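You operate a simulated robot arm through the tools that you are given. There is no shell and no other tool. Be economical: measure what you need, move in short steps, check, and stop when the job is done.

Carry out the task below with a simulated two-armed robot. There is one attempt and no reset: what you move stays moved.

## Task
Take the red tea towel from the stone counter and lay it out flat on the top of the oak linen table.

Only the result counts: the job must be done as asked and must still hold three seconds after the hand-in. Knocking over, shifting, dropping, spilling or breaking anything else fails it. Flat cloth is picked up by pressing the open fingertips on it (5 to 10 N) and closing them slowly along it; thin cloth reads only 2 to 8 mm in the jaws.

## Robot
Two 7-joint arms with two-finger parallel grippers on one trunk, on a base that drives. Base frame: it is fixed to the floor where the robot stands at the start and does not move with it; the origin is under the middle of the robot, x ahead of it, y to its left, z up. Units: mm, degrees, N and s.
The left shoulder is at the start at [60, 143, 823], the right one opposite. Each reaches about 887 mm from its shoulder. Places, roughly: top of the oak linen table [-1700, 100, 800]. Payload 1.57 kg a hand.
Tool frame (each hand has its own): the origin (TCP) lies between the finger pads and is the grasp point; the fingertips stand 30 mm ahead of it; z points along the fingers, y is the line along which they close. The gripper opens to 110 mm. The fingers are 24 mm wide and 12 mm thick; the gripper's body (48 by 112 mm) begins 78 mm behind the TCP.
Orientation is that of the tool frame in the base frame, as a unit quaternion [x, y, z, w]. With the fingers straight down and closing along the base's y, the tool's x points along the base's -x, its y along +y and its z along -z.

## Interface
- The arms move only by the tool drive_tool. It takes "left_series", "right_series" or both (then of equal length, played together; a hand with none holds still); each is a list of rows, each a list of 6 numbers: the shift along the tool's x, y, z in units of 200 mm (1.0 is 200 mm), then the turn, a rotation vector about the tool's x, y, z in units of 180 degrees (1.0 is 180 degrees). In form: [[x, y, z, rx, ry, rz], ...]. A call has 1 to 10 rows; each row is the pose to reach, as a shift and turn from the pose commanded when the call began, along the tool's axes at that moment. "left_jaw" and "right_jaw" are, for a hand that has rows, the closure, from 0 (fully open) to 1 (shut), set as the call begins (left out, the last holds). A call with a number of a shift or a turn outside -1 to 1 is refused whole. Each row takes 0.2 s and may step no farther than 50 mm and 8.6 degrees from the row before; otherwise, or with a gripper value out of range, the whole call is refused. Where a pose cannot be reached the arm comes as near as it can. A force on the tool above 40 N (or 10 N above the force at the start of the call, whichever is more), or a blocked arm, ends the call early, and 0.2 s more pass. The fingers move at their own pace (about 45 mm/s each) and stop on an object; they squeeze with about 21 N. The grip force told is the motor's: it shows also when the fingers shut on nothing. Time passes only in rows, and 0.2 s behind the last, so rows that repeat a pose let the fingers close. It gives the time, the measured TCP pose, the force on the tool (base axes), the opening and the grip force at its end, in the units of the frame above (readings bear some noise), with the torque about the TCP (base axes, N m) and any sound that the robot's microphone picked up.
- Cameras (640 x 400 px; columns grow to the right, rows downward): "scene" is now at [53.4, -47.6, 1445.3]; the picture's right is [-0.38, -0.93, 0.00], its down [-0.62, 0.25, -0.74] and it looks along [0.69, -0.28, -0.67] (base axes); focal length 283 px, centre (320, 200). "left" rides on the left gripper at [70, -16, -141] in its tool frame; the picture's right is [0.23, 0.97, 0.00], its down [-0.86, 0.20, -0.48] and it looks along [-0.47, 0.11, 0.88] (tool axes); focal length 222 px, centre (320, 200). "right" rides on the right gripper at [70, 16, -141] in its tool frame; the picture's right is [-0.23, 0.97, 0.00], its down [-0.86, -0.20, -0.48] and it looks along [-0.47, -0.11, 0.88] (tool axes); focal length 222 px, centre (320, 200).
- camera(camera): a new picture of that camera. It takes no simulated time.
- raise_lower(by): slides the trunk up (or, below 0, down) by that many mm; the arms and the scene camera ride with it, the base frame stays. It gives what a move gives, with no picture.
- steer(legs): drives the robot by 1 to 6 legs, each [ahead, left, turn to the left] in mm, mm and degrees, along the robot's own axes; the way and the turn of a leg run together, so that a leg with both is an arc; at most 1500 mm and 180 degrees a leg. The arms and the cameras ride along, it lands a little off, and it stops where it bumps. It gives what a move gives.
- turn_head(pan, tilt): turns the head with the scene camera to pan (to the left, within 86 degrees either way) and tilt (down, from -29 to 69), counted from straight ahead of the robot. It gives what a move gives.
- probe_pixels(camera, pixels): for up to 12 pixels [column, row] of the newest picture of that camera ("zoom" is the newest enlarged one), the place [x, y, z] in the base frame of the surface seen there, good to about 2 mm, but the place of the scene camera against the robot may be out by one fixed shift of up to 25 mm in any direction. It takes no simulated time.
- zoom(camera, box): a new picture of the part [left, top, right, bottom] of that camera's present view, enlarged. It takes no simulated time.
- close_job(): hands the job in; it is judged then, once.

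Keep the steps short. Do not move on a guess: measure, check each grasp and each placing, and mend mistakes. In all there are 80 turns and 70 pictures (those below and enlarged ones count). Leave the grippers open and the arms clear of the work at the hand-in unless told otherwise, and finish with a single line.

The tools are called after ">>>" as a command line: name --argument value ..., lists and objects as JSON in quotes. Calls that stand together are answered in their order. drive_tool: Moves the arms, as the interface text tells. Its arguments: {"type":"object","properties":{"left_series":{"type":"array","items":{"type":"array","items":{"type":"number"}}},"left_jaw":{"type":"number"},"right_series":{"type":"array","items":{"type":"array","items":{"type":"number"}}},"right_jaw":{"type":"number"}},"required":[]} The other tools are called the same way: raise_lower (by) slides the trunk up or down; steer (legs) drives the base; turn_head (pan, tilt) turns the head that bears the scene camera; camera (camera) takes a picture; probe_pixels (camera, pixels) gives the place of the surface under pixels of a picture; zoom (camera, box) takes an enlarged picture of a part of a camera's view; close_job () hands the job in.

At the start:

```text
t: 0.0
left_position: [318.6, 30.4, 1000.0]
left_ee_rot: [-0.001, 1.0, 0.0, 0.0]
left_contact_force: [-0.1, -0.4, -0.4]
left_moment: [-0.03, -0.05, 0.0]
left_width: 109.9
left_grasp_force: 0.0
right_position: [345.7, -305.8, 999.6]
right_ee_rot: [0.0, 1.0, 0.0, -0.001]
right_contact_force: [-0.6, 0.1, -0.4]
right_moment: [-0.01, 0.01, 0.0]
right_width: 109.7
right_grasp_force: 0.0
trunk travel left (down, up): [-422.0, 168.0]
robot x, y, heading: [-1.9, 0.9, -0.1]
head pan, tilt: [-22.1, 42.0]
```

scene: 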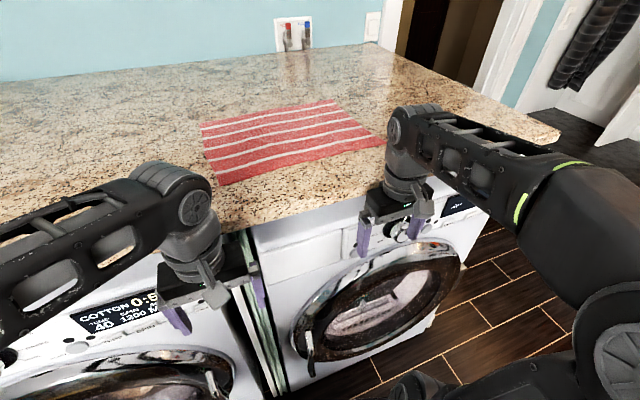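
right: 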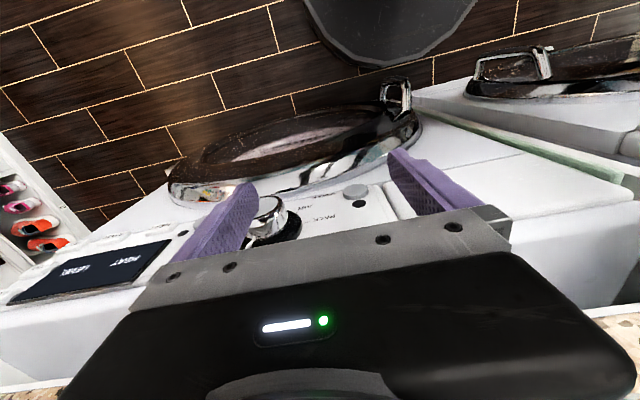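
left: 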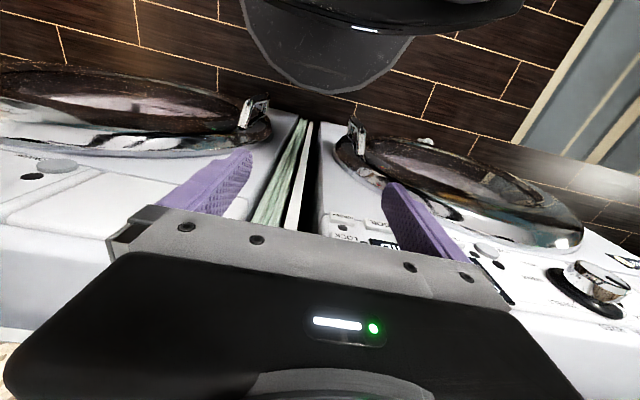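

I see the red towel at about (200-385, 100-185). I'll probe its corners and the counter edge.

>>> probe_pixels --camera "scene" --pixels '[[202, 124], [219, 183], [382, 140], [336, 101], [290, 135], [225, 225], [350, 195], [300, 162], [210, 155], [555, 135], [10, 200], [370, 46]]'

>>> zoom --camera "scene" --box '[180, 80, 420, 230]'

```text
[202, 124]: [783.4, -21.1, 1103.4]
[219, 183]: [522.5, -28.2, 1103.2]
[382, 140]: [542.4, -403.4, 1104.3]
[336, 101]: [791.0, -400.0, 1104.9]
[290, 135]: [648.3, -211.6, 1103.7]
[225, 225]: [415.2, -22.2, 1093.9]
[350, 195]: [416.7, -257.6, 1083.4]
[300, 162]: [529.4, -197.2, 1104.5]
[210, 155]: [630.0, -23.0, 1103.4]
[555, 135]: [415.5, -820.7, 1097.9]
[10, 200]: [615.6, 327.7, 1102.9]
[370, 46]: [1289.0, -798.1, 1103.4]
```

```text
2.67 times, centred on (300, 155) of scene
```

zoom: 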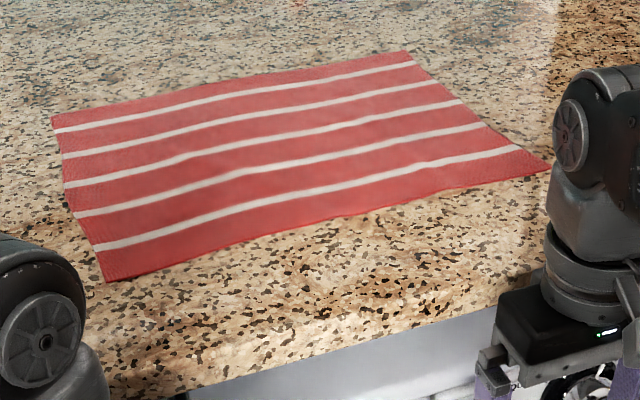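

The towel spans x≈520–790, y≈−400…−25, its surface at about 1103 in the scene camera's frame. The hands are below counter height, in front of it; I raise the trunk so that they clear the top.

>>> raise_lower --by 165

>>> camera --camera "scene"

>>> camera --camera "left"

```text
t: 1.9
left_position: [317.7, 31.0, 1165.1]
left_ee_rot: [-0.001, 1.0, 0.0, 0.001]
left_contact_force: [-0.1, 0.0, 0.5]
left_moment: [0.0, -0.01, 0.0]
left_width: 110.0
left_grasp_force: 0.0
right_position: [346.8, -304.8, 1164.7]
right_ee_rot: [-0.001, 1.0, 0.0, 0.0]
right_contact_force: [-0.9, -0.3, 0.7]
right_moment: [-0.01, 0.02, -0.01]
right_width: 110.3
right_grasp_force: 0.0
trunk travel left (down, up): [-587.0, 3.0]
robot x, y, heading: [4.5, 0.3, 0.2]
head pan, tilt: [-22.1, 42.0]
```

```text
65 pictures are left
```

scene: 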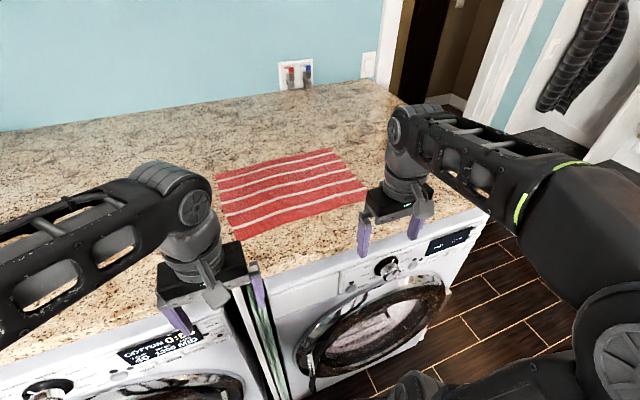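

```text
64 pictures are left
```

left: 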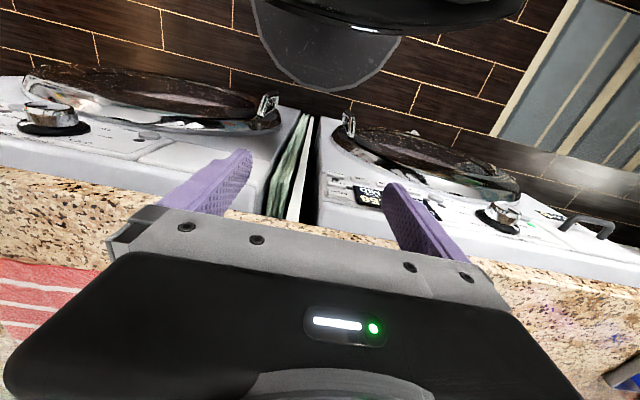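

I check the camera shift: probing the towel's front edge with the left wrist camera around (60,262), and the same in the scene.

>>> probe_pixels --camera "left" --pixels '[[5, 257], [60, 264], [95, 270], [30, 280], [50, 200], [600, 300], [8, 343]]'

>>> zoom --camera "scene" --box '[200, 130, 440, 280]'

>>> probe_pixels --camera "scene" --pixels '[[235, 241], [366, 188], [218, 175], [331, 149], [362, 256], [412, 238], [261, 302], [285, 212], [300, 210]]'

```text
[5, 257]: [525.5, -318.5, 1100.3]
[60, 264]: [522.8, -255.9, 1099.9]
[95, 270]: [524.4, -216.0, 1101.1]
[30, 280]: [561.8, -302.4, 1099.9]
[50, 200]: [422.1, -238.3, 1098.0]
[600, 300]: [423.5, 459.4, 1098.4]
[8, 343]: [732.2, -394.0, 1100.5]
```

```text
2.67 times, centred on (320, 205) of scene
```

zoom: 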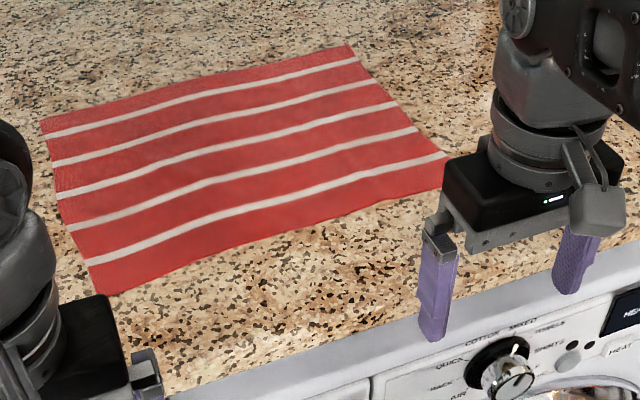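

```text
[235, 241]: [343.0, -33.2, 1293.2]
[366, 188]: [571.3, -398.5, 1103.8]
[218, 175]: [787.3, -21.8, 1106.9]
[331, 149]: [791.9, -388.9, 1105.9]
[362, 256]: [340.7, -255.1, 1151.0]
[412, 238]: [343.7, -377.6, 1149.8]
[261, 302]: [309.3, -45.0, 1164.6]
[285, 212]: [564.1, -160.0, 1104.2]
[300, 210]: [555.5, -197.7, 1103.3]
```

The wrist camera puts the counter at z≈1100 and the front edge of the towel at x≈523. The scene camera reads about 11 mm low in y. I bring both hands over the towel's front corners, still at height, with jaws set to about 60 mm.

>>> drive_tool --left_series '[[-0.2, -0.09, 0, 0, 0, 0], [-0.4, -0.18, 0, 0, 0, 0], [-0.6, -0.27, 0, 0, 0, 0], [-0.8, -0.36, 0, 0, 0, 0], [-0.98, -0.44, 0, 0, 0, 0], [-0.98, -0.44, 0, 0, 0, 0]]' --right_series '[[-0.18, -0.05, 0, 0, 0, 0], [-0.36, -0.1, 0, 0, 0, 0], [-0.54, -0.15, 0, 0, 0, 0], [-0.72, -0.2, 0, 0, 0, 0], [-0.88, -0.225, 0, 0, 0, 0], [-0.88, -0.225, 0, 0, 0, 0]]' --left_jaw 0.45 --right_jaw 0.45

>>> camera --camera "left"

>>> camera --camera "right"

```text
t: 2.9
left_position: [451.8, -38.3, 1162.9]
left_ee_rot: [0.016, 1.0, -0.006, -0.002]
left_contact_force: [0.6, 1.8, -0.4]
left_moment: [-0.13, 0.04, -0.01]
left_width: 60.4
left_grasp_force: 0.0
left hand out of reach, approached as far as the arm can: row 4, 5
right_position: [497.9, -293.0, 1135.7]
right_ee_rot: [-0.056, 0.996, 0.068, -0.027]
right_contact_force: [1.6, 0.4, -0.5]
right_moment: [-0.1, 0.04, 0.02]
right_width: 60.7
right_grasp_force: 0.1
right hand out of reach, approached as far as the arm can: row 3, 5
trunk travel left (down, up): [-587.0, 3.0]
robot x, y, heading: [-0.6, 0.6, 0.1]
head pan, tilt: [-22.1, 42.0]
stopped in row 5 (right hand): the force on the tool passed its limit (the readings are from after the stop); the commanded pose is now the measured one
```

```text
62 pictures are left
```

left: 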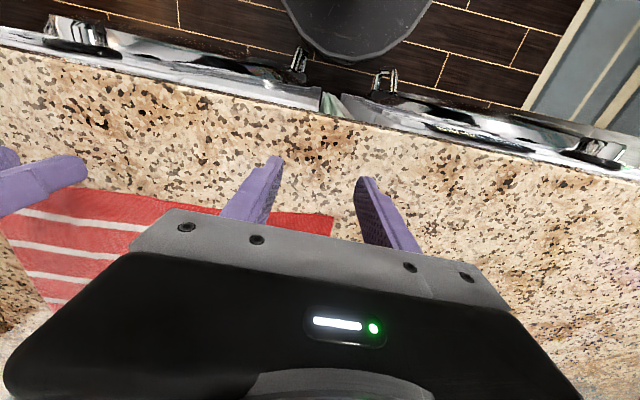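

```text
61 pictures are left
```

right: 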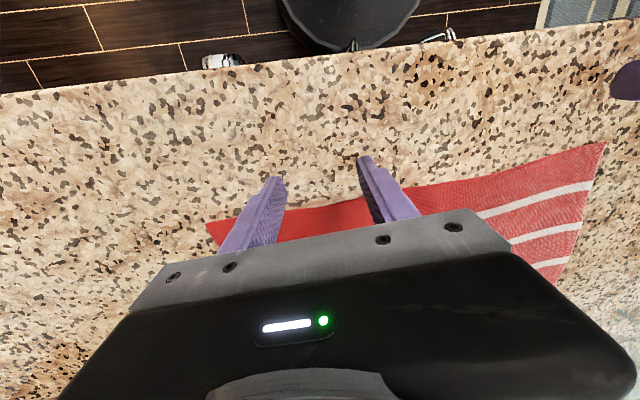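

Both hands ran out of reach at this distance (and the right one touched the counter). I measure how much room the base has to drive closer: the base's black front at (360,30) versus the washer's door handles.

>>> probe_pixels --camera "left" --pixels '[[360, 30], [350, 42], [390, 78], [300, 58], [290, 5], [430, 5], [330, 214], [230, 216]]'

>>> probe_pixels --camera "right" --pixels '[[350, 45], [215, 60], [440, 35], [385, 20], [206, 222], [300, 208], [604, 143], [480, 182]]'

```text
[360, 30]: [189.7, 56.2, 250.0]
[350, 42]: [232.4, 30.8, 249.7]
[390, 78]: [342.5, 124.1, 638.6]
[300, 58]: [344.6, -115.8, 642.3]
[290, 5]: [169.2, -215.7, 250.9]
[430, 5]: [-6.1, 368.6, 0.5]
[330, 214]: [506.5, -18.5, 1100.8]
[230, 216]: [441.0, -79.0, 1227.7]
```

```text
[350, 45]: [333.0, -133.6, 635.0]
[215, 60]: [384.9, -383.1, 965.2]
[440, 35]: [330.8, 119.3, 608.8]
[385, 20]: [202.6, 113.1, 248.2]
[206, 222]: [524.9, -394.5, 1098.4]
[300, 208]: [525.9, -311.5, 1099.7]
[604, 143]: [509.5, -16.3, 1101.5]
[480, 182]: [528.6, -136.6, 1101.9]
```

There is about 90 mm between the base front (x≈240) and the washer handles (x≈333). Towel front corners: (508,−17) and (525,−394), z≈1100. I first straighten and lift the right hand, then drive ahead 65 mm.

>>> drive_tool --right_series '[[0.08, 0, -0.08, 0.022, -0.008, 0.018], [0.25, 0, -0.15, 0.043, -0.017, 0.036], [0.3, -0.1, -0.15, 0.043, -0.017, 0.036], [0.3, -0.2, -0.15, 0.043, -0.017, 0.036]]'

>>> steer --legs '[[65, 0, 0]]'

```text
t: 3.9
left_position: [451.5, -44.0, 1163.7]
left_ee_rot: [0.016, 1.0, -0.004, -0.001]
left_contact_force: [0.8, 0.1, 0.7]
left_moment: [0.01, 0.01, 0.01]
left_width: 60.8
left_grasp_force: 0.0
right_position: [441.8, -348.6, 1161.6]
right_ee_rot: [0.002, 1.0, 0.004, 0.0]
right_contact_force: [0.1, -0.5, 0.2]
right_moment: [0.0, 0.0, 0.01]
right_width: 60.4
right_grasp_force: 0.0
trunk travel left (down, up): [-587.0, 3.0]
robot x, y, heading: [1.7, -1.4, 0.1]
head pan, tilt: [-22.1, 42.0]
```

```text
t: 4.9
left_position: [517.7, -42.1, 1162.4]
left_ee_rot: [0.016, 1.0, -0.003, -0.003]
left_contact_force: [-0.1, 0.2, -0.4]
left_moment: [0.0, 0.03, 0.02]
left_width: 60.7
left_grasp_force: 0.1
right_position: [509.7, -348.4, 1162.0]
right_ee_rot: [0.001, 1.0, 0.003, -0.001]
right_contact_force: [0.4, 0.3, -0.8]
right_moment: [0.03, 0.03, -0.02]
right_width: 60.5
right_grasp_force: 0.0
trunk travel left (down, up): [-587.0, 3.0]
robot x, y, heading: [64.3, -0.5, 0.2]
head pan, tilt: [-22.1, 42.0]
```

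Now both hands shift over their pinch points (left ≈(531,−57), right ≈(545,−360)) and descend to about 8 mm above the cloth.

>>> drive_tool --left_series '[[-0.035, -0.035, 0.03, -0.005, 0, 0], [-0.07, -0.075, 0.06, -0.01, 0, 0], [-0.07, -0.075, 0.09, -0.01, 0, 0], [-0.07, -0.075, 0.12, -0.01, 0, 0], [-0.07, -0.075, 0.12, -0.01, 0, 0]]' --right_series '[[-0.08, -0.03, 0, 0, 0, 0], [-0.175, -0.06, 0.03, 0, 0, 0], [-0.175, -0.06, 0.06, 0, 0, 0], [-0.175, -0.06, 0.09, 0, 0, 0], [-0.175, -0.06, 0.12, 0, 0, 0]]'

>>> camera --camera "left"

>>> camera --camera "right"

```text
t: 6.1
left_position: [529.0, -58.1, 1140.0]
left_ee_rot: [0.016, 1.0, 0.012, -0.001]
left_contact_force: [-0.4, 0.4, -0.2]
left_moment: [0.02, 0.0, 0.02]
left_width: 60.5
left_grasp_force: 0.2
left hand out of reach, approached as far as the arm can: row 2
right_position: [542.7, -360.3, 1137.4]
right_ee_rot: [0.002, 1.0, 0.002, 0.0]
right_contact_force: [0.0, -0.9, -0.5]
right_moment: [-0.03, -0.02, -0.02]
right_width: 60.2
right_grasp_force: 0.0
trunk travel left (down, up): [-587.0, 3.0]
robot x, y, heading: [63.3, -0.6, 0.2]
head pan, tilt: [-22.1, 42.0]
```

```text
60 pictures are left
```

left: 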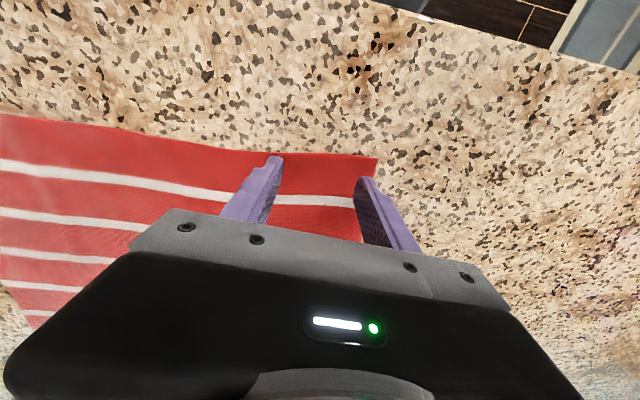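

```text
59 pictures are left
```

right: 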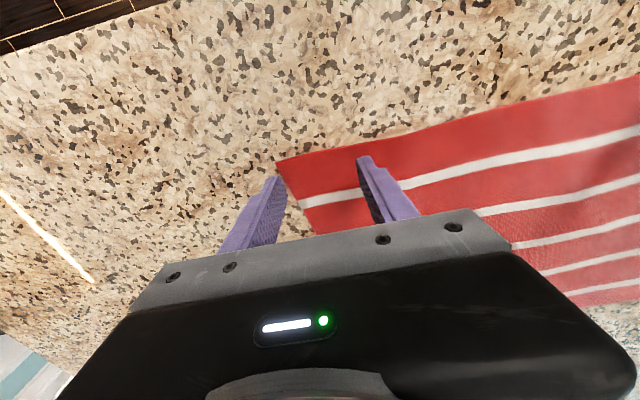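

Outer fingers are right at the towel's side edges; I shift right hand 12 mm and left 6 mm inward, then lower the left hand in 2 mm rows watching the force.

>>> drive_tool --left_series '[[0, -0.03, 0.01, 0, 0, 0], [0, -0.03, 0.02, 0, 0, 0], [0, -0.03, 0.03, 0, 0, 0], [0, -0.03, 0.04, 0, 0, 0], [0, -0.03, 0.04, 0, 0, 0]]' --right_series '[[0, 0.06, 0, 0, 0, 0], [0, 0.06, 0, 0, 0, 0], [0, 0.06, 0, 0, 0, 0], [0, 0.06, 0, 0, 0, 0], [0, 0.06, 0, 0, 0, 0]]'

```text
t: 7.3
left_position: [528.7, -65.5, 1133.0]
left_ee_rot: [0.017, 1.0, 0.012, 0.001]
left_contact_force: [2.2, -0.1, 12.7]
left_moment: [-0.54, -0.05, 0.11]
left_width: 60.6
left_grasp_force: 0.0
right_position: [542.3, -348.8, 1138.4]
right_ee_rot: [0.001, 1.0, 0.003, 0.0]
right_contact_force: [0.3, 0.5, 0.4]
right_moment: [0.01, -0.02, 0.03]
right_width: 60.7
right_grasp_force: 0.0
trunk travel left (down, up): [-587.0, 3.0]
robot x, y, heading: [60.0, 2.8, -0.2]
head pan, tilt: [-22.1, 42.0]
```

Contact at z≈1133 with 12.7 N, loaded on the inner finger: the hand is tilted about 1.4° about x. I level it and ease off 1 mm.

>>> drive_tool --left_series '[[0, 0, -0.005, 0.0076, 0, 0], [0, 0, -0.003, 0.0076, 0, 0], [0, 0, -0.003, 0.0076, 0, 0]]'

```text
t: 8.1
left_position: [527.9, -64.2, 1130.7]
left_ee_rot: [0.016, 1.0, -0.001, -0.001]
left_contact_force: [1.6, 1.2, 8.7]
left_moment: [-0.09, -0.01, 0.0]
left_width: 60.5
left_grasp_force: 0.0
right_position: [543.0, -348.0, 1138.3]
right_ee_rot: [0.0, 1.0, 0.003, 0.0]
right_contact_force: [0.2, 0.7, -0.5]
right_moment: [-0.04, -0.01, -0.02]
right_width: 60.7
right_grasp_force: 0.0
trunk travel left (down, up): [-587.0, 3.0]
robot x, y, heading: [65.5, -1.7, -0.0]
head pan, tilt: [-22.1, 42.0]
```

8.7 N and balanced. I close in stages, first to 0.72.

>>> drive_tool --left_series '[[0, 0, 0, 0, 0, 0], [0, 0, 0, 0, 0, 0], [0, 0, 0, 0, 0, 0]]' --left_jaw 0.7

>>> drive_tool --left_series '[[0, 0, 0, 0, 0, 0], [0, 0, 0, 0, 0, 0], [0, 0, 0, 0, 0, 0]]' --left_jaw 0.85

>>> drive_tool --left_series '[[0, 0, 0, 0, 0, 0], [0, 0, 0, 0, 0, 0], [0, 0, 0, 0, 0, 0]]' --left_jaw 1.0

>>> camera --camera "left"

```text
t: 8.9
left_position: [528.5, -63.8, 1132.1]
left_ee_rot: [0.016, 1.0, 0.0, -0.002]
left_contact_force: [-1.0, 0.2, 7.0]
left_moment: [-0.1, 0.06, -0.02]
left_width: 32.3
left_grasp_force: 0.1
right_position: [543.1, -349.3, 1137.6]
right_ee_rot: [0.001, 1.0, 0.002, 0.0]
right_contact_force: [1.0, -0.1, -0.5]
right_moment: [-0.01, 0.02, -0.03]
right_width: 60.3
right_grasp_force: 0.0
trunk travel left (down, up): [-587.0, 3.0]
robot x, y, heading: [64.9, -1.2, -0.1]
head pan, tilt: [-22.1, 42.0]
```

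```text
t: 9.7
left_position: [527.6, -65.1, 1131.5]
left_ee_rot: [0.017, 1.0, 0.0, -0.002]
left_contact_force: [0.4, -0.5, 6.9]
left_moment: [-0.06, 0.03, 0.01]
left_width: 16.6
left_grasp_force: 0.1
right_position: [541.9, -347.5, 1137.9]
right_ee_rot: [0.0, 1.0, 0.002, 0.0]
right_contact_force: [-0.6, 0.2, 0.0]
right_moment: [0.02, 0.01, 0.0]
right_width: 60.8
right_grasp_force: 0.1
trunk travel left (down, up): [-587.0, 3.0]
robot x, y, heading: [63.2, -2.3, 0.3]
head pan, tilt: [-22.1, 42.0]
```

```text
t: 10.5
left_position: [528.2, -65.1, 1132.5]
left_ee_rot: [0.015, 1.0, 0.0, -0.002]
left_contact_force: [-0.4, 0.6, 6.2]
left_moment: [0.03, -0.03, -0.03]
left_width: 2.5
left_grasp_force: 20.7
right_position: [542.3, -347.6, 1137.6]
right_ee_rot: [0.001, 1.0, 0.003, 0.0]
right_contact_force: [-0.8, -0.3, -0.6]
right_moment: [0.0, -0.04, 0.0]
right_width: 60.3
right_grasp_force: 0.1
trunk travel left (down, up): [-587.0, 3.0]
robot x, y, heading: [62.6, 1.1, -0.1]
head pan, tilt: [-22.1, 42.0]
```

```text
58 pictures are left
```

left: 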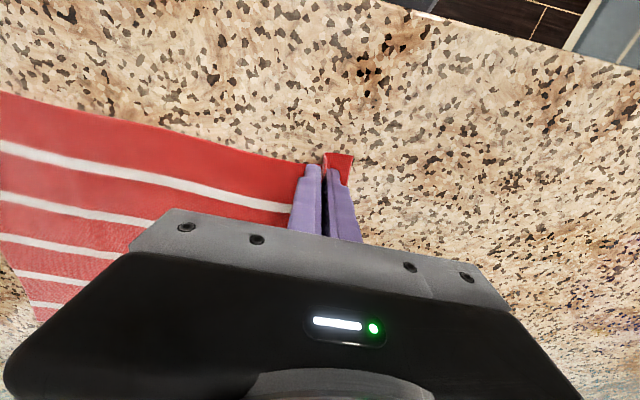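

Cloth is pinched (2.5 mm). I lift the left hand 6 mm and check the right corner.

>>> drive_tool --left_series '[[0, -0.05, -0.03, 0, 0, 0], [0, -0.05, -0.03, 0, 0, 0]]'

>>> camera --camera "right"

```text
t: 11.1
left_position: [528.7, -74.6, 1137.4]
left_ee_rot: [0.017, 1.0, 0.0, -0.001]
left_contact_force: [1.7, 0.0, 0.2]
left_moment: [0.0, 0.0, -0.03]
left_width: 2.7
left_grasp_force: 21.2
right_position: [543.6, -348.2, 1138.6]
right_ee_rot: [0.001, 1.0, 0.002, -0.001]
right_contact_force: [0.8, -0.1, -0.8]
right_moment: [0.01, 0.02, -0.03]
right_width: 60.3
right_grasp_force: 0.1
trunk travel left (down, up): [-587.0, 3.0]
robot x, y, heading: [67.9, -0.9, -0.1]
head pan, tilt: [-22.1, 42.0]
```

```text
57 pictures are left
```

right: 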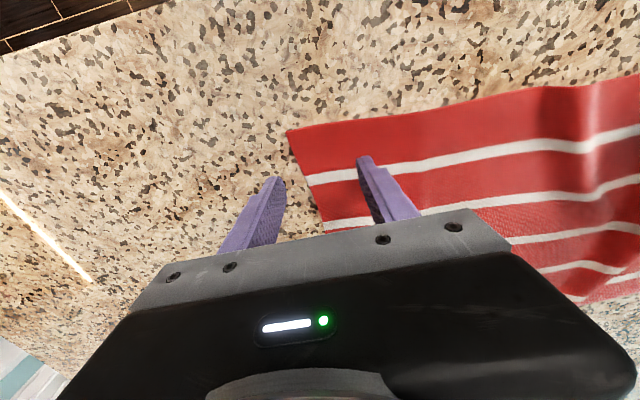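

The cloth has shifted a little; I probe its right front corner at (290,131) and edge.

>>> probe_pixels --camera "right" --pixels '[[290, 131], [330, 125], [400, 115], [320, 215], [545, 88]]'

```text
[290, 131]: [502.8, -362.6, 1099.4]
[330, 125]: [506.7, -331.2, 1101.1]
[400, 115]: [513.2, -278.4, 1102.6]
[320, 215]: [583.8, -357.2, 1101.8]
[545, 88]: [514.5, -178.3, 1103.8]
```

Corner now at (503,−363). I move the right hand to (524,−322) and lower to contact.

>>> drive_tool --right_series '[[0.05, 0.07, 0, 0, 0, 0], [0.095, 0.13, 0, 0, 0, 0], [0.095, 0.13, 0.01, 0, 0, 0], [0.095, 0.13, 0.02, 0, 0, 0], [0.095, 0.13, 0.03, 0, 0, 0], [0.095, 0.13, 0.033, 0, 0, 0]]'

>>> camera --camera "right"

```text
t: 12.5
left_position: [528.5, -74.7, 1137.4]
left_ee_rot: [0.017, 1.0, 0.0, -0.003]
left_contact_force: [-0.3, -1.6, 0.2]
left_moment: [-0.02, 0.02, 0.0]
left_width: 2.7
left_grasp_force: 21.3
right_position: [524.6, -321.1, 1132.0]
right_ee_rot: [0.001, 1.0, 0.002, 0.0]
right_contact_force: [1.4, 0.3, 1.1]
right_moment: [-0.03, -0.03, 0.01]
right_width: 60.3
right_grasp_force: 0.1
trunk travel left (down, up): [-587.0, 3.0]
robot x, y, heading: [62.5, 1.4, -0.0]
head pan, tilt: [-22.1, 42.0]
```

```text
56 pictures are left
```

right: 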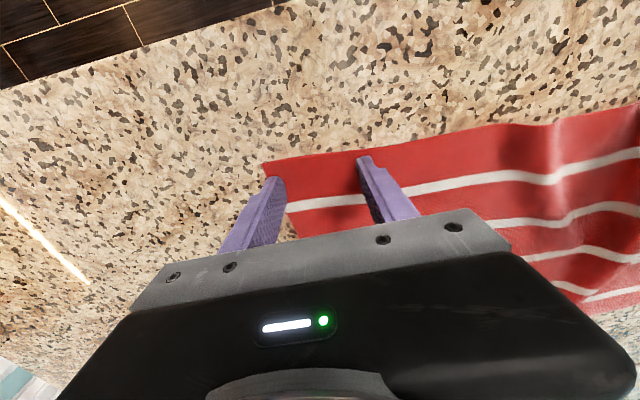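

Both fingers are on the corner region. Press about 1–2 mm further.

>>> drive_tool --right_series '[[0, 0, 0.005, 0, 0, 0], [0, 0, 0.009, 0, 0, 0], [0, 0, 0.009, 0, 0, 0]]'

```text
t: 13.3
left_position: [528.4, -73.5, 1137.0]
left_ee_rot: [0.017, 1.0, -0.001, -0.001]
left_contact_force: [-0.6, -0.6, -0.2]
left_moment: [0.02, 0.0, 0.01]
left_width: 2.7
left_grasp_force: 21.2
right_position: [523.4, -321.2, 1132.2]
right_ee_rot: [0.001, 1.0, 0.003, 0.002]
right_contact_force: [2.8, -0.1, 14.5]
right_moment: [-0.53, -0.02, 0.06]
right_width: 60.7
right_grasp_force: 0.3
trunk travel left (down, up): [-587.0, 3.0]
robot x, y, heading: [64.6, 1.6, -0.1]
head pan, tilt: [-22.1, 42.0]
```

14.5 N, loaded on the outer finger. I level by a hair and ease 0.8 mm.

>>> drive_tool --right_series '[[0, 0, -0.004, 0.002, 0, 0], [0, 0, -0.003, 0.002, 0, 0], [0, 0, -0.003, 0.002, 0, 0]]'

```text
t: 14.1
left_position: [527.9, -74.1, 1137.7]
left_ee_rot: [0.016, 1.0, 0.001, -0.002]
left_contact_force: [0.1, 0.2, 0.1]
left_moment: [-0.03, 0.01, -0.02]
left_width: 2.7
left_grasp_force: 21.2
right_position: [524.1, -321.6, 1130.9]
right_ee_rot: [0.001, 1.0, 0.0, 0.001]
right_contact_force: [2.1, -1.9, 14.5]
right_moment: [-0.04, -0.04, -0.01]
right_width: 60.4
right_grasp_force: 0.0
trunk travel left (down, up): [-587.0, 3.0]
robot x, y, heading: [62.3, 2.4, -0.1]
head pan, tilt: [-22.1, 42.0]
```

Balanced now but 14.5 N; I ease another 0.6 mm.

>>> drive_tool --right_series '[[0, 0, -0.003, 0, 0, 0], [0, 0, -0.003, 0, 0, 0]]'

```text
t: 14.7
left_position: [528.9, -73.5, 1137.7]
left_ee_rot: [0.017, 1.0, 0.0, -0.002]
left_contact_force: [-0.1, 0.6, -0.6]
left_moment: [0.0, -0.01, 0.0]
left_width: 2.7
left_grasp_force: 21.0
right_position: [524.3, -321.8, 1131.6]
right_ee_rot: [0.001, 1.0, -0.001, -0.001]
right_contact_force: [1.9, 0.7, 10.1]
right_moment: [-0.03, -0.03, 0.0]
right_width: 60.5
right_grasp_force: 0.1
trunk travel left (down, up): [-587.0, 3.0]
robot x, y, heading: [61.8, -1.0, -0.2]
head pan, tilt: [-22.1, 42.0]
```

10 N. Close the right in stages, with the left coming 20 mm inward to give slack.

>>> drive_tool --right_series '[[0, 0, -0.001, 0, 0, 0], [0, 0, -0.001, 0, 0, 0], [0, 0, -0.001, 0, 0, 0]]' --left_series '[[0, -0.05, 0, 0, 0, 0], [0, -0.1, 0, 0, 0, 0], [0, -0.1, 0, 0, 0, 0]]' --right_jaw 0.7

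>>> drive_tool --right_series '[[0, 0, 0, 0, 0, 0], [0, 0, 0, 0, 0, 0], [0, 0, 0, 0, 0, 0]]' --right_jaw 0.85

>>> drive_tool --right_series '[[0, 0, 0, 0, 0, 0], [0, 0, 0, 0, 0, 0], [0, 0, 0, 0, 0, 0]]' --right_jaw 1.0

>>> camera --camera "right"

```text
t: 15.5
left_position: [527.3, -93.5, 1137.4]
left_ee_rot: [0.016, 1.0, 0.001, -0.002]
left_contact_force: [-0.2, 0.1, 0.4]
left_moment: [0.01, 0.01, 0.02]
left_width: 2.6
left_grasp_force: 21.3
right_position: [523.1, -322.5, 1131.3]
right_ee_rot: [0.001, 1.0, 0.0, 0.0]
right_contact_force: [-1.2, -0.1, 5.2]
right_moment: [0.01, 0.05, 0.02]
right_width: 32.2
right_grasp_force: 0.1
trunk travel left (down, up): [-587.0, 3.0]
robot x, y, heading: [64.6, -2.7, 0.0]
head pan, tilt: [-22.1, 42.0]
```

```text
t: 16.3
left_position: [527.4, -93.2, 1138.0]
left_ee_rot: [0.017, 1.0, 0.0, -0.002]
left_contact_force: [-0.1, -0.6, 0.5]
left_moment: [-0.01, 0.05, -0.04]
left_width: 2.5
left_grasp_force: 20.7
right_position: [523.2, -321.8, 1132.5]
right_ee_rot: [0.0, 1.0, 0.0, 0.0]
right_contact_force: [0.3, -0.3, 2.4]
right_moment: [0.02, 0.01, -0.03]
right_width: 16.4
right_grasp_force: 0.1
trunk travel left (down, up): [-587.0, 3.0]
robot x, y, heading: [65.7, -3.7, 0.1]
head pan, tilt: [-22.1, 42.0]
```

```text
t: 17.1
left_position: [528.2, -93.4, 1137.0]
left_ee_rot: [0.017, 1.0, 0.0, -0.002]
left_contact_force: [0.1, 1.2, 0.6]
left_moment: [-0.02, 0.0, 0.02]
left_width: 2.8
left_grasp_force: 20.9
right_position: [523.6, -321.8, 1133.0]
right_ee_rot: [0.001, 1.0, -0.001, 0.0]
right_contact_force: [0.1, 0.5, 2.4]
right_moment: [0.03, 0.03, 0.02]
right_width: 2.2
right_grasp_force: 20.8
trunk travel left (down, up): [-587.0, 3.0]
robot x, y, heading: [64.6, -0.6, 0.1]
head pan, tilt: [-22.1, 42.0]
```

```text
55 pictures are left
```

right: 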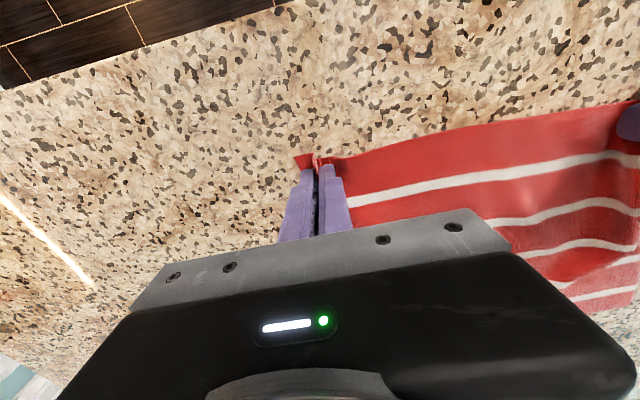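

Both corners are pinched. I lift 40 mm and draw the hands back 100 mm to test both grips.

>>> drive_tool --left_series '[[0, 0, -0.05, 0, 0, 0], [0.05, 0.02, -0.1, 0, 0, 0], [0.15, 0.04, -0.15, 0, 0, 0], [0.25, 0.06, -0.2, 0, 0, 0], [0.35, 0.06, -0.2, 0, 0, 0], [0.45, 0.06, -0.2, 0, 0, 0], [0.5, 0.06, -0.2, 0, 0, 0]]' --right_series '[[0, 0, -0.07, 0, 0, 0], [0.05, 0, -0.12, 0, 0, 0], [0.15, 0, -0.17, 0, 0, 0], [0.25, 0, -0.22, 0, 0, 0], [0.35, 0, -0.22, 0, 0, 0], [0.45, 0, -0.22, 0, 0, 0], [0.5, 0, -0.22, 0, 0, 0]]'

>>> camera --camera "scene"

```text
t: 18.7
left_position: [429.7, -79.4, 1176.9]
left_ee_rot: [0.016, 1.0, 0.0, -0.001]
left_contact_force: [0.1, -5.8, 0.1]
left_moment: [-0.18, 0.03, 0.0]
left_width: 2.5
left_grasp_force: 21.0
left hand out of reach, approached as far as the arm can: row 1, 2, 3, 4, 5
right_position: [424.9, -321.8, 1176.2]
right_ee_rot: [0.0, 1.0, 0.001, -0.001]
right_contact_force: [0.9, 5.7, -0.5]
right_moment: [0.2, 0.0, 0.05]
right_width: 2.7
right_grasp_force: 20.8
right hand out of reach, approached as far as the arm can: row 3, 4
trunk travel left (down, up): [-587.0, 3.0]
robot x, y, heading: [62.4, -0.3, -0.1]
head pan, tilt: [-22.1, 42.0]
```

```text
54 pictures are left
```

scene: 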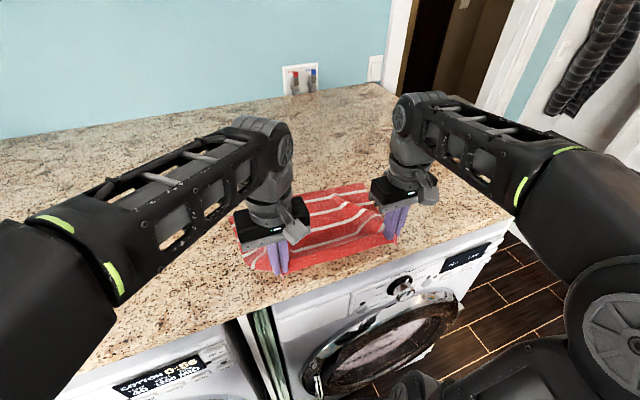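

Both grips hold; the edge is taut (≈5.7 N sideways at 242 mm apart). I ease the left inward 8 mm, then back off 420 mm so the towel slides off the counter.

>>> drive_tool --left_series '[[0, -0.04, 0, 0, 0, 0], [0, -0.04, 0, 0, 0, 0]]'

>>> turn_head --pan 86 --tilt 30

>>> camera --camera "scene"

>>> turn_head --pan -86 --tilt 30

>>> camera --camera "scene"

```text
t: 19.3
left_position: [428.3, -85.5, 1177.6]
left_ee_rot: [0.017, 1.0, 0.001, -0.002]
left_contact_force: [-0.4, 0.2, -0.4]
left_moment: [-0.02, -0.03, 0.0]
left_width: 2.5
left_grasp_force: 20.9
right_position: [424.3, -321.8, 1176.6]
right_ee_rot: [0.001, 1.0, -0.001, 0.0]
right_contact_force: [-0.1, 0.5, -0.1]
right_moment: [0.02, 0.0, 0.01]
right_width: 2.5
right_grasp_force: 20.7
trunk travel left (down, up): [-587.0, 3.0]
robot x, y, heading: [62.2, -0.5, 0.0]
head pan, tilt: [-22.1, 42.0]
```

```text
t: 21.2
left_position: [429.1, -87.0, 1176.6]
left_ee_rot: [0.016, 1.0, -0.001, 0.0]
left_contact_force: [-0.9, 0.4, -0.3]
left_moment: [-0.03, 0.03, -0.03]
left_width: 2.5
left_grasp_force: 20.8
right_position: [423.6, -320.1, 1176.3]
right_ee_rot: [0.0, 1.0, -0.001, -0.001]
right_contact_force: [-0.6, 1.0, -1.4]
right_moment: [0.02, 0.0, 0.03]
right_width: 2.5
right_grasp_force: 20.8
trunk travel left (down, up): [-587.0, 3.0]
robot x, y, heading: [63.4, -3.2, -0.2]
head pan, tilt: [85.9, 30.0]
```

```text
53 pictures are left
```

scene: 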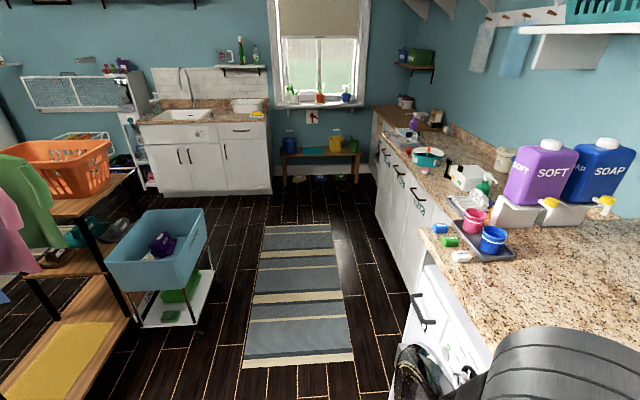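

```text
t: 23.8
left_position: [429.2, -87.3, 1177.3]
left_ee_rot: [0.017, 1.0, 0.0, -0.001]
left_contact_force: [-0.2, -0.6, -0.2]
left_moment: [-0.03, 0.01, -0.03]
left_width: 2.6
left_grasp_force: 20.9
right_position: [424.7, -320.5, 1174.6]
right_ee_rot: [0.001, 1.0, 0.0, 0.0]
right_contact_force: [-0.3, -0.2, -0.4]
right_moment: [0.04, 0.02, 0.03]
right_width: 2.3
right_grasp_force: 20.8
trunk travel left (down, up): [-587.0, 3.0]
robot x, y, heading: [62.4, -1.8, -0.2]
head pan, tilt: [-85.9, 30.0]
```

```text
52 pictures are left
```

scene: 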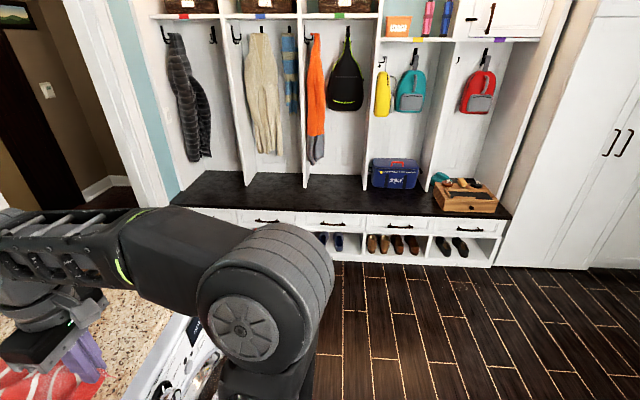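

I probe the free space on the right: bench front, floor.

>>> probe_pixels --camera "scene" --pixels '[[350, 210], [500, 215], [560, 265], [400, 390], [630, 390], [600, 240]]'

>>> steer --legs '[[-420, 0, 0]]'

>>> turn_head --pan 0 --tilt 45

>>> camera --camera "scene"

```text
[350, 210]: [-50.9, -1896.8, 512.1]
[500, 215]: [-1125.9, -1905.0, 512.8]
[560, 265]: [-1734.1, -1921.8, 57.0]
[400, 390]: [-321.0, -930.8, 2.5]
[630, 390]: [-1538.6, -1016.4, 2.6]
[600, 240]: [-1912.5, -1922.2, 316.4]
```

```text
t: 26.4
left_position: [3.3, -85.8, 1178.3]
left_ee_rot: [0.018, 1.0, -0.001, -0.001]
left_contact_force: [-0.2, -0.4, -0.4]
left_moment: [0.01, -0.06, 0.0]
left_width: 2.7
left_grasp_force: 21.1
right_position: [-1.3, -321.4, 1175.8]
right_ee_rot: [0.002, 1.0, 0.0, -0.001]
right_contact_force: [0.4, 0.5, -0.4]
right_moment: [0.0, -0.04, 0.0]
right_width: 2.5
right_grasp_force: 21.1
trunk travel left (down, up): [-587.0, 3.0]
robot x, y, heading: [-357.7, -4.0, -0.1]
head pan, tilt: [-85.9, 30.0]
```

```text
t: 28.0
left_position: [5.2, -86.4, 1177.0]
left_ee_rot: [0.018, 1.0, 0.0, -0.001]
left_contact_force: [-0.3, -0.2, -0.1]
left_moment: [-0.04, -0.01, 0.0]
left_width: 2.6
left_grasp_force: 20.8
right_position: [-0.7, -321.9, 1176.0]
right_ee_rot: [0.002, 1.0, 0.0, 0.0]
right_contact_force: [0.2, 1.0, -0.3]
right_moment: [0.0, -0.01, 0.02]
right_width: 2.7
right_grasp_force: 20.9
trunk travel left (down, up): [-587.0, 3.0]
robot x, y, heading: [-358.3, 0.9, 0.1]
head pan, tilt: [0.0, 45.0]
```

```text
51 pictures are left
```

scene: 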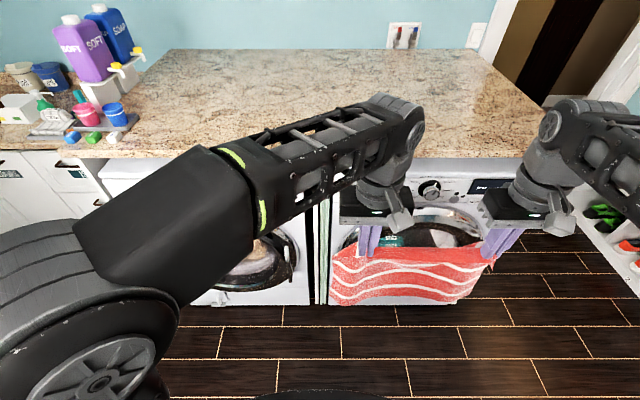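

The towel hangs free. I turn right 90° in place (the right side is free to y≈−1900) and look toward the table.

>>> steer --legs '[[0, 0, -90]]'

>>> turn_head --pan -86 --tilt 30

>>> camera --camera "scene"

```text
t: 32.2
left_position: [-449.8, -362.1, 1177.6]
left_ee_rot: [0.721, 0.693, -0.001, -0.002]
left_contact_force: [0.4, -0.6, -0.7]
left_moment: [0.0, -0.02, 0.01]
left_width: 2.7
left_grasp_force: 20.8
right_position: [-683.3, -356.5, 1175.0]
right_ee_rot: [0.71, 0.704, 0.0, 0.001]
right_contact_force: [0.2, 0.5, -0.8]
right_moment: [-0.02, -0.05, 0.05]
right_width: 2.5
right_grasp_force: 20.7
trunk travel left (down, up): [-587.0, 3.0]
robot x, y, heading: [-362.3, -1.4, -90.4]
head pan, tilt: [0.0, 45.0]
```

```text
t: 33.8
left_position: [-449.9, -363.1, 1176.9]
left_ee_rot: [0.721, 0.693, 0.001, -0.001]
left_contact_force: [-0.5, 0.3, 1.4]
left_moment: [0.01, 0.02, 0.03]
left_width: 2.5
left_grasp_force: 21.4
right_position: [-682.2, -356.0, 1175.7]
right_ee_rot: [0.71, 0.704, 0.0, 0.0]
right_contact_force: [0.5, 0.3, 0.5]
right_moment: [0.0, 0.01, 0.04]
right_width: 2.7
right_grasp_force: 20.8
trunk travel left (down, up): [-587.0, 3.0]
robot x, y, heading: [-358.3, 2.7, -90.2]
head pan, tilt: [-85.9, 30.0]
```

```text
50 pictures are left
```

scene: 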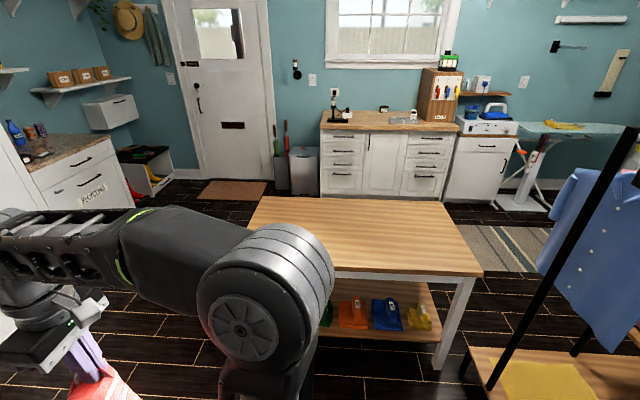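

The oak table's top is empty. I probe its corners and height.

>>> probe_pixels --camera "scene" --pixels '[[262, 198], [440, 203], [480, 272], [350, 266], [400, 235], [335, 215], [440, 365], [492, 385], [560, 330], [467, 350]]'

```text
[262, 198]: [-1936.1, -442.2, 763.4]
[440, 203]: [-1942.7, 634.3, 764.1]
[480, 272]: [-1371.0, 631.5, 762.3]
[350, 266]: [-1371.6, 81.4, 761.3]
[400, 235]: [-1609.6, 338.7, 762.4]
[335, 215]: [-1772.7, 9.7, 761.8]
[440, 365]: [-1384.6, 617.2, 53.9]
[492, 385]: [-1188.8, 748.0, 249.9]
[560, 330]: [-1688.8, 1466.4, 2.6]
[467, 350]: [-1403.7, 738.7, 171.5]
```

Table top: x −1940…−1371, y −442…634, z≈762; clear. I turn another 90° right and drive ahead 500, then look.

>>> steer --legs '[[0, 0, -90], [500, 0, 0]]'

>>> turn_head --pan 0 --tilt 45

>>> camera --camera "scene"

```text
t: 40.5
left_position: [-1219.0, 72.0, 1176.9]
left_ee_rot: [1.0, -0.008, 0.001, -0.001]
left_contact_force: [0.1, 1.3, -0.1]
left_moment: [0.02, -0.03, 0.0]
left_width: 2.5
left_grasp_force: 21.1
right_position: [-1218.7, 305.5, 1175.2]
right_ee_rot: [1.0, 0.008, -0.001, -0.001]
right_contact_force: [-0.4, -0.4, -0.2]
right_moment: [0.02, 0.0, 0.01]
right_width: 2.9
right_grasp_force: 21.5
trunk travel left (down, up): [-587.0, 3.0]
robot x, y, heading: [-854.6, -8.2, -178.8]
head pan, tilt: [-85.9, 30.0]
```

```text
t: 42.1
left_position: [-1219.2, 70.9, 1176.8]
left_ee_rot: [1.0, -0.007, 0.001, -0.001]
left_contact_force: [0.1, 0.9, 0.2]
left_moment: [-0.01, -0.03, 0.03]
left_width: 2.6
left_grasp_force: 20.7
right_position: [-1219.8, 305.3, 1175.6]
right_ee_rot: [1.0, 0.008, 0.0, -0.001]
right_contact_force: [0.6, 0.3, 0.0]
right_moment: [0.0, 0.0, 0.05]
right_width: 2.6
right_grasp_force: 21.5
trunk travel left (down, up): [-587.0, 3.0]
robot x, y, heading: [-855.2, -9.4, -178.9]
head pan, tilt: [0.0, 45.0]
```

```text
49 pictures are left
```

scene: 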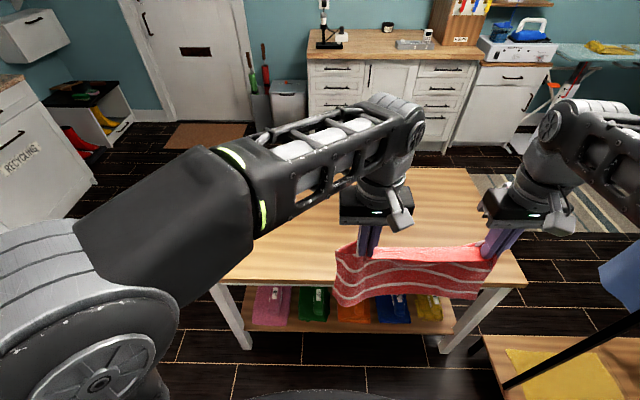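

Clear path. I drive ahead 210 mm (base front will then be about 60 mm before the table edge).

>>> steer --legs '[[210, 0, -1]]'

>>> camera --camera "scene"

>>> camera --camera "left"

```text
t: 43.7
left_position: [-1428.6, 77.4, 1177.1]
left_ee_rot: [1.0, -0.018, 0.0, -0.001]
left_contact_force: [-0.2, -0.1, -0.8]
left_moment: [0.05, -0.04, -0.03]
left_width: 2.6
left_grasp_force: 21.5
right_position: [-1423.3, 310.7, 1174.6]
right_ee_rot: [1.0, -0.001, 0.0, 0.001]
right_contact_force: [-0.4, -0.3, -0.3]
right_moment: [0.0, -0.03, 0.04]
right_width: 2.8
right_grasp_force: 21.0
trunk travel left (down, up): [-587.0, 3.0]
robot x, y, heading: [-1061.4, -9.8, 180.1]
head pan, tilt: [0.0, 45.0]
```

```text
48 pictures are left
```

scene: 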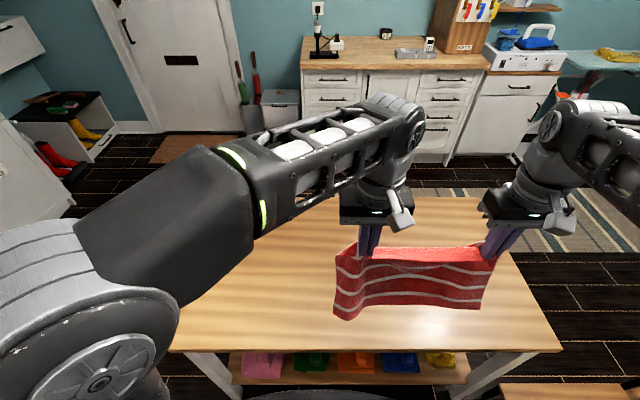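

```text
47 pictures are left
```

left: 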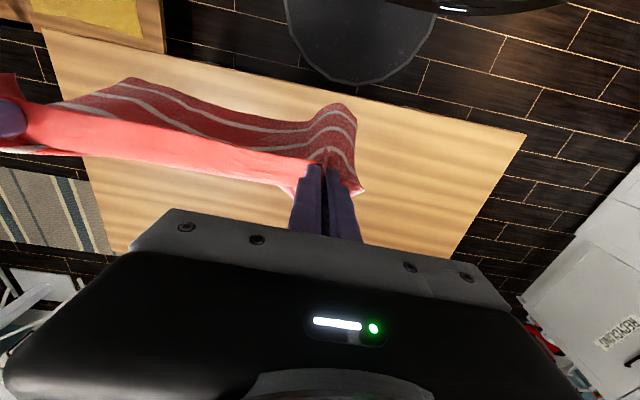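

The towel hangs straight over the table. I measure the table height and its near edge with the left wrist camera.

>>> probe_pixels --camera "left" --pixels '[[420, 200], [450, 150], [240, 90], [130, 180], [325, 105], [125, 80], [435, 110], [240, 75]]'

```text
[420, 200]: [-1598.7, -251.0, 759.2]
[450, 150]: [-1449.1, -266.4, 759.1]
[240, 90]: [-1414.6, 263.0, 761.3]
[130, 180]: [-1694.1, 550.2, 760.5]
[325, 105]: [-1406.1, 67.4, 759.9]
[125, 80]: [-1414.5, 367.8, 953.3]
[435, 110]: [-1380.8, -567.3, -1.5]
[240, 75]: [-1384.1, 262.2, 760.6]
```

Table at z≈760, near edge x≈−1376. I now shift both hands 90 mm left (to centre on the table) and lower ~130 mm so that the hem is just about to touch.

>>> drive_tool --left_series '[[0, 0.055, 0.05, 0, 0, 0], [0, 0.11, 0.12, 0, 0, 0], [0, 0.17, 0.2, 0, 0, 0], [0, 0.23, 0.28, 0, 0, 0], [0, 0.29, 0.36, 0, 0, 0], [0, 0.35, 0.44, 0, 0, 0], [0, 0.4, 0.52, 0, 0, 0], [0, 0.45, 0.59, 0, 0, 0], [0, 0.45, 0.65, 0, 0, 0], [0, 0.45, 0.65, 0, 0, 0]]' --right_series '[[0, 0.055, 0.05, 0, 0, 0], [0, 0.11, 0.12, 0, 0, 0], [0, 0.17, 0.2, 0, 0, 0], [0, 0.23, 0.28, 0, 0, 0], [0, 0.29, 0.36, 0, 0, 0], [0, 0.35, 0.44, 0, 0, 0], [0, 0.4, 0.52, 0, 0, 0], [0, 0.45, 0.59, 0, 0, 0], [0, 0.45, 0.65, 0, 0, 0], [0, 0.45, 0.65, 0, 0, 0]]'

>>> camera --camera "scene"

>>> probe_pixels --camera "scene" --pixels '[[290, 330], [330, 320], [380, 315], [420, 310], [350, 300]]'

```text
t: 45.9
left_position: [-1429.3, -12.4, 1047.4]
left_ee_rot: [1.0, -0.018, 0.001, -0.001]
left_contact_force: [0.0, 0.2, -1.3]
left_moment: [0.0, 0.0, 0.05]
left_width: 2.3
left_grasp_force: 21.3
right_position: [-1421.2, 220.8, 1045.2]
right_ee_rot: [1.0, -0.001, 0.0, 0.0]
right_contact_force: [-0.3, -0.1, -0.3]
right_moment: [0.01, -0.01, 0.02]
right_width: 2.4
right_grasp_force: 21.1
trunk travel left (down, up): [-587.0, 3.0]
robot x, y, heading: [-1060.6, -13.8, 180.2]
head pan, tilt: [0.0, 45.0]
```

```text
46 pictures are left
```

scene: 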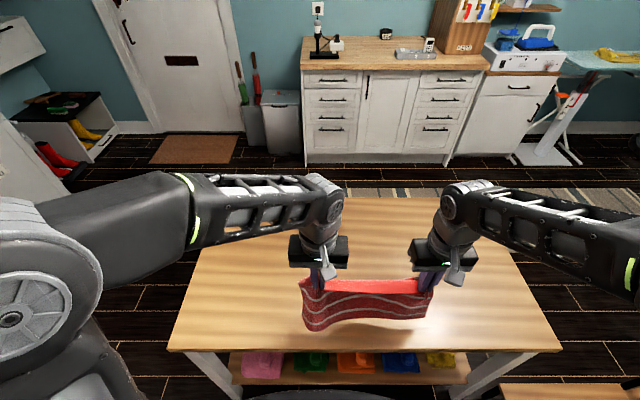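

```text
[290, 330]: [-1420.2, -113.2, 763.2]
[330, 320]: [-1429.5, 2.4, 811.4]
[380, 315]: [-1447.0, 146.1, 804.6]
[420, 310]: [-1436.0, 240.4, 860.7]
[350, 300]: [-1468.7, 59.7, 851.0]
```

I zoom in on the towel to see its hem.

>>> zoom --camera "scene" --box '[280, 240, 472, 360]'

>>> probe_pixels --camera "zoom" --pixels '[[90, 295], [150, 290], [250, 265], [350, 262], [450, 262], [500, 255], [80, 160], [80, 200], [80, 250]]'

```text
3.33 times, centred on (376, 300) of scene
```

zoom: 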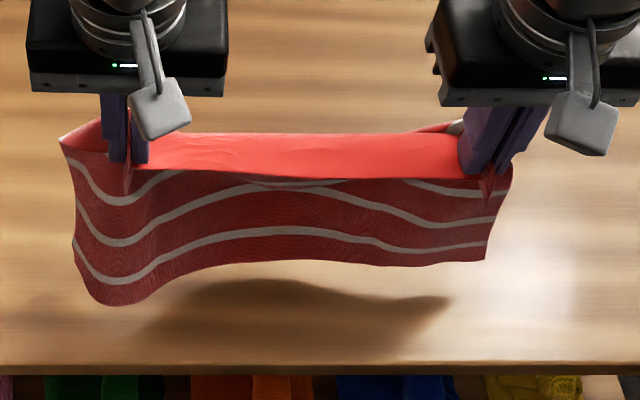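

```text
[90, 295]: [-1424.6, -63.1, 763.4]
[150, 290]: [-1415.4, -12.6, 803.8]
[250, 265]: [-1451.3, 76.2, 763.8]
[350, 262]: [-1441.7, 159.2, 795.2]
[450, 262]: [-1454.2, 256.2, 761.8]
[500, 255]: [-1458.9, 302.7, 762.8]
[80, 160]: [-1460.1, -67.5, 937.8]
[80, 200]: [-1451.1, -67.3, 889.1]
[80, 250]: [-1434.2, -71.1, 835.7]
```

Hem is about 40 mm above the table. Now I lower until the hem touches and sweep the hands forward and down on an arc (first half).

>>> drive_tool --left_series '[[0, 0, 0.1, 0, 0, 0], [-0.025, 0, 0.175, 0, 0, 0], [-0.125, 0.004, 0.21, 0, 0, 0], [-0.25, 0.009, 0.24, 0, 0, 0], [-0.375, 0.013, 0.28, 0, 0, 0], [-0.5, 0.018, 0.34, 0, 0, 0], [-0.6, 0.022, 0.39, 0, 0, 0], [-0.69, 0.025, 0.46, 0, 0, 0], [-0.76, 0.027, 0.52, 0, 0, 0], [-0.76, 0.027, 0.52, 0, 0, 0]]' --right_series '[[0, 0, 0.1, 0, 0, 0], [-0.025, 0, 0.175, 0, 0, 0], [-0.125, 0, 0.21, 0, 0, 0], [-0.25, 0, 0.24, 0, 0, 0], [-0.375, 0, 0.28, 0, 0, 0], [-0.5, 0, 0.34, 0, 0, 0], [-0.6, 0, 0.39, 0, 0, 0], [-0.69, 0, 0.46, 0, 0, 0], [-0.76, 0, 0.52, 0, 0, 0], [-0.76, 0, 0.52, 0, 0, 0]]'

>>> zoom --camera "scene" --box '[240, 190, 496, 350]'

```text
t: 48.1
left_position: [-1581.1, -12.9, 942.9]
left_ee_rot: [1.0, -0.018, 0.001, -0.001]
left_contact_force: [0.3, 0.0, 0.5]
left_moment: [-0.01, 0.01, 0.03]
left_width: 2.8
left_grasp_force: 20.8
right_position: [-1573.6, 220.7, 942.5]
right_ee_rot: [1.0, -0.001, 0.0, 0.0]
right_contact_force: [1.0, -0.1, -1.0]
right_moment: [-0.01, -0.03, 0.06]
right_width: 2.5
right_grasp_force: 20.9
trunk travel left (down, up): [-587.0, 3.0]
robot x, y, heading: [-1059.7, -14.3, 179.9]
head pan, tilt: [0.0, 45.0]
```

```text
2.50 times, centred on (368, 270) of scene
```

zoom: 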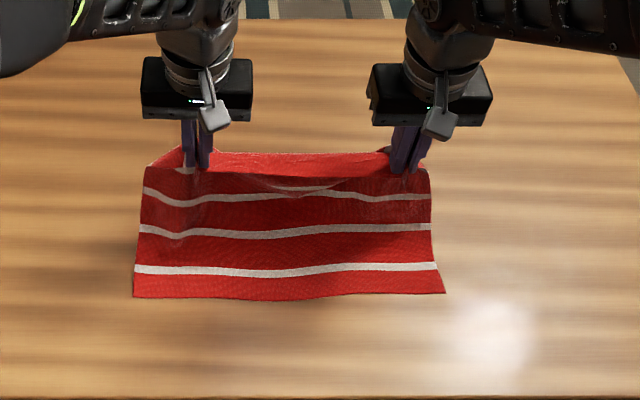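

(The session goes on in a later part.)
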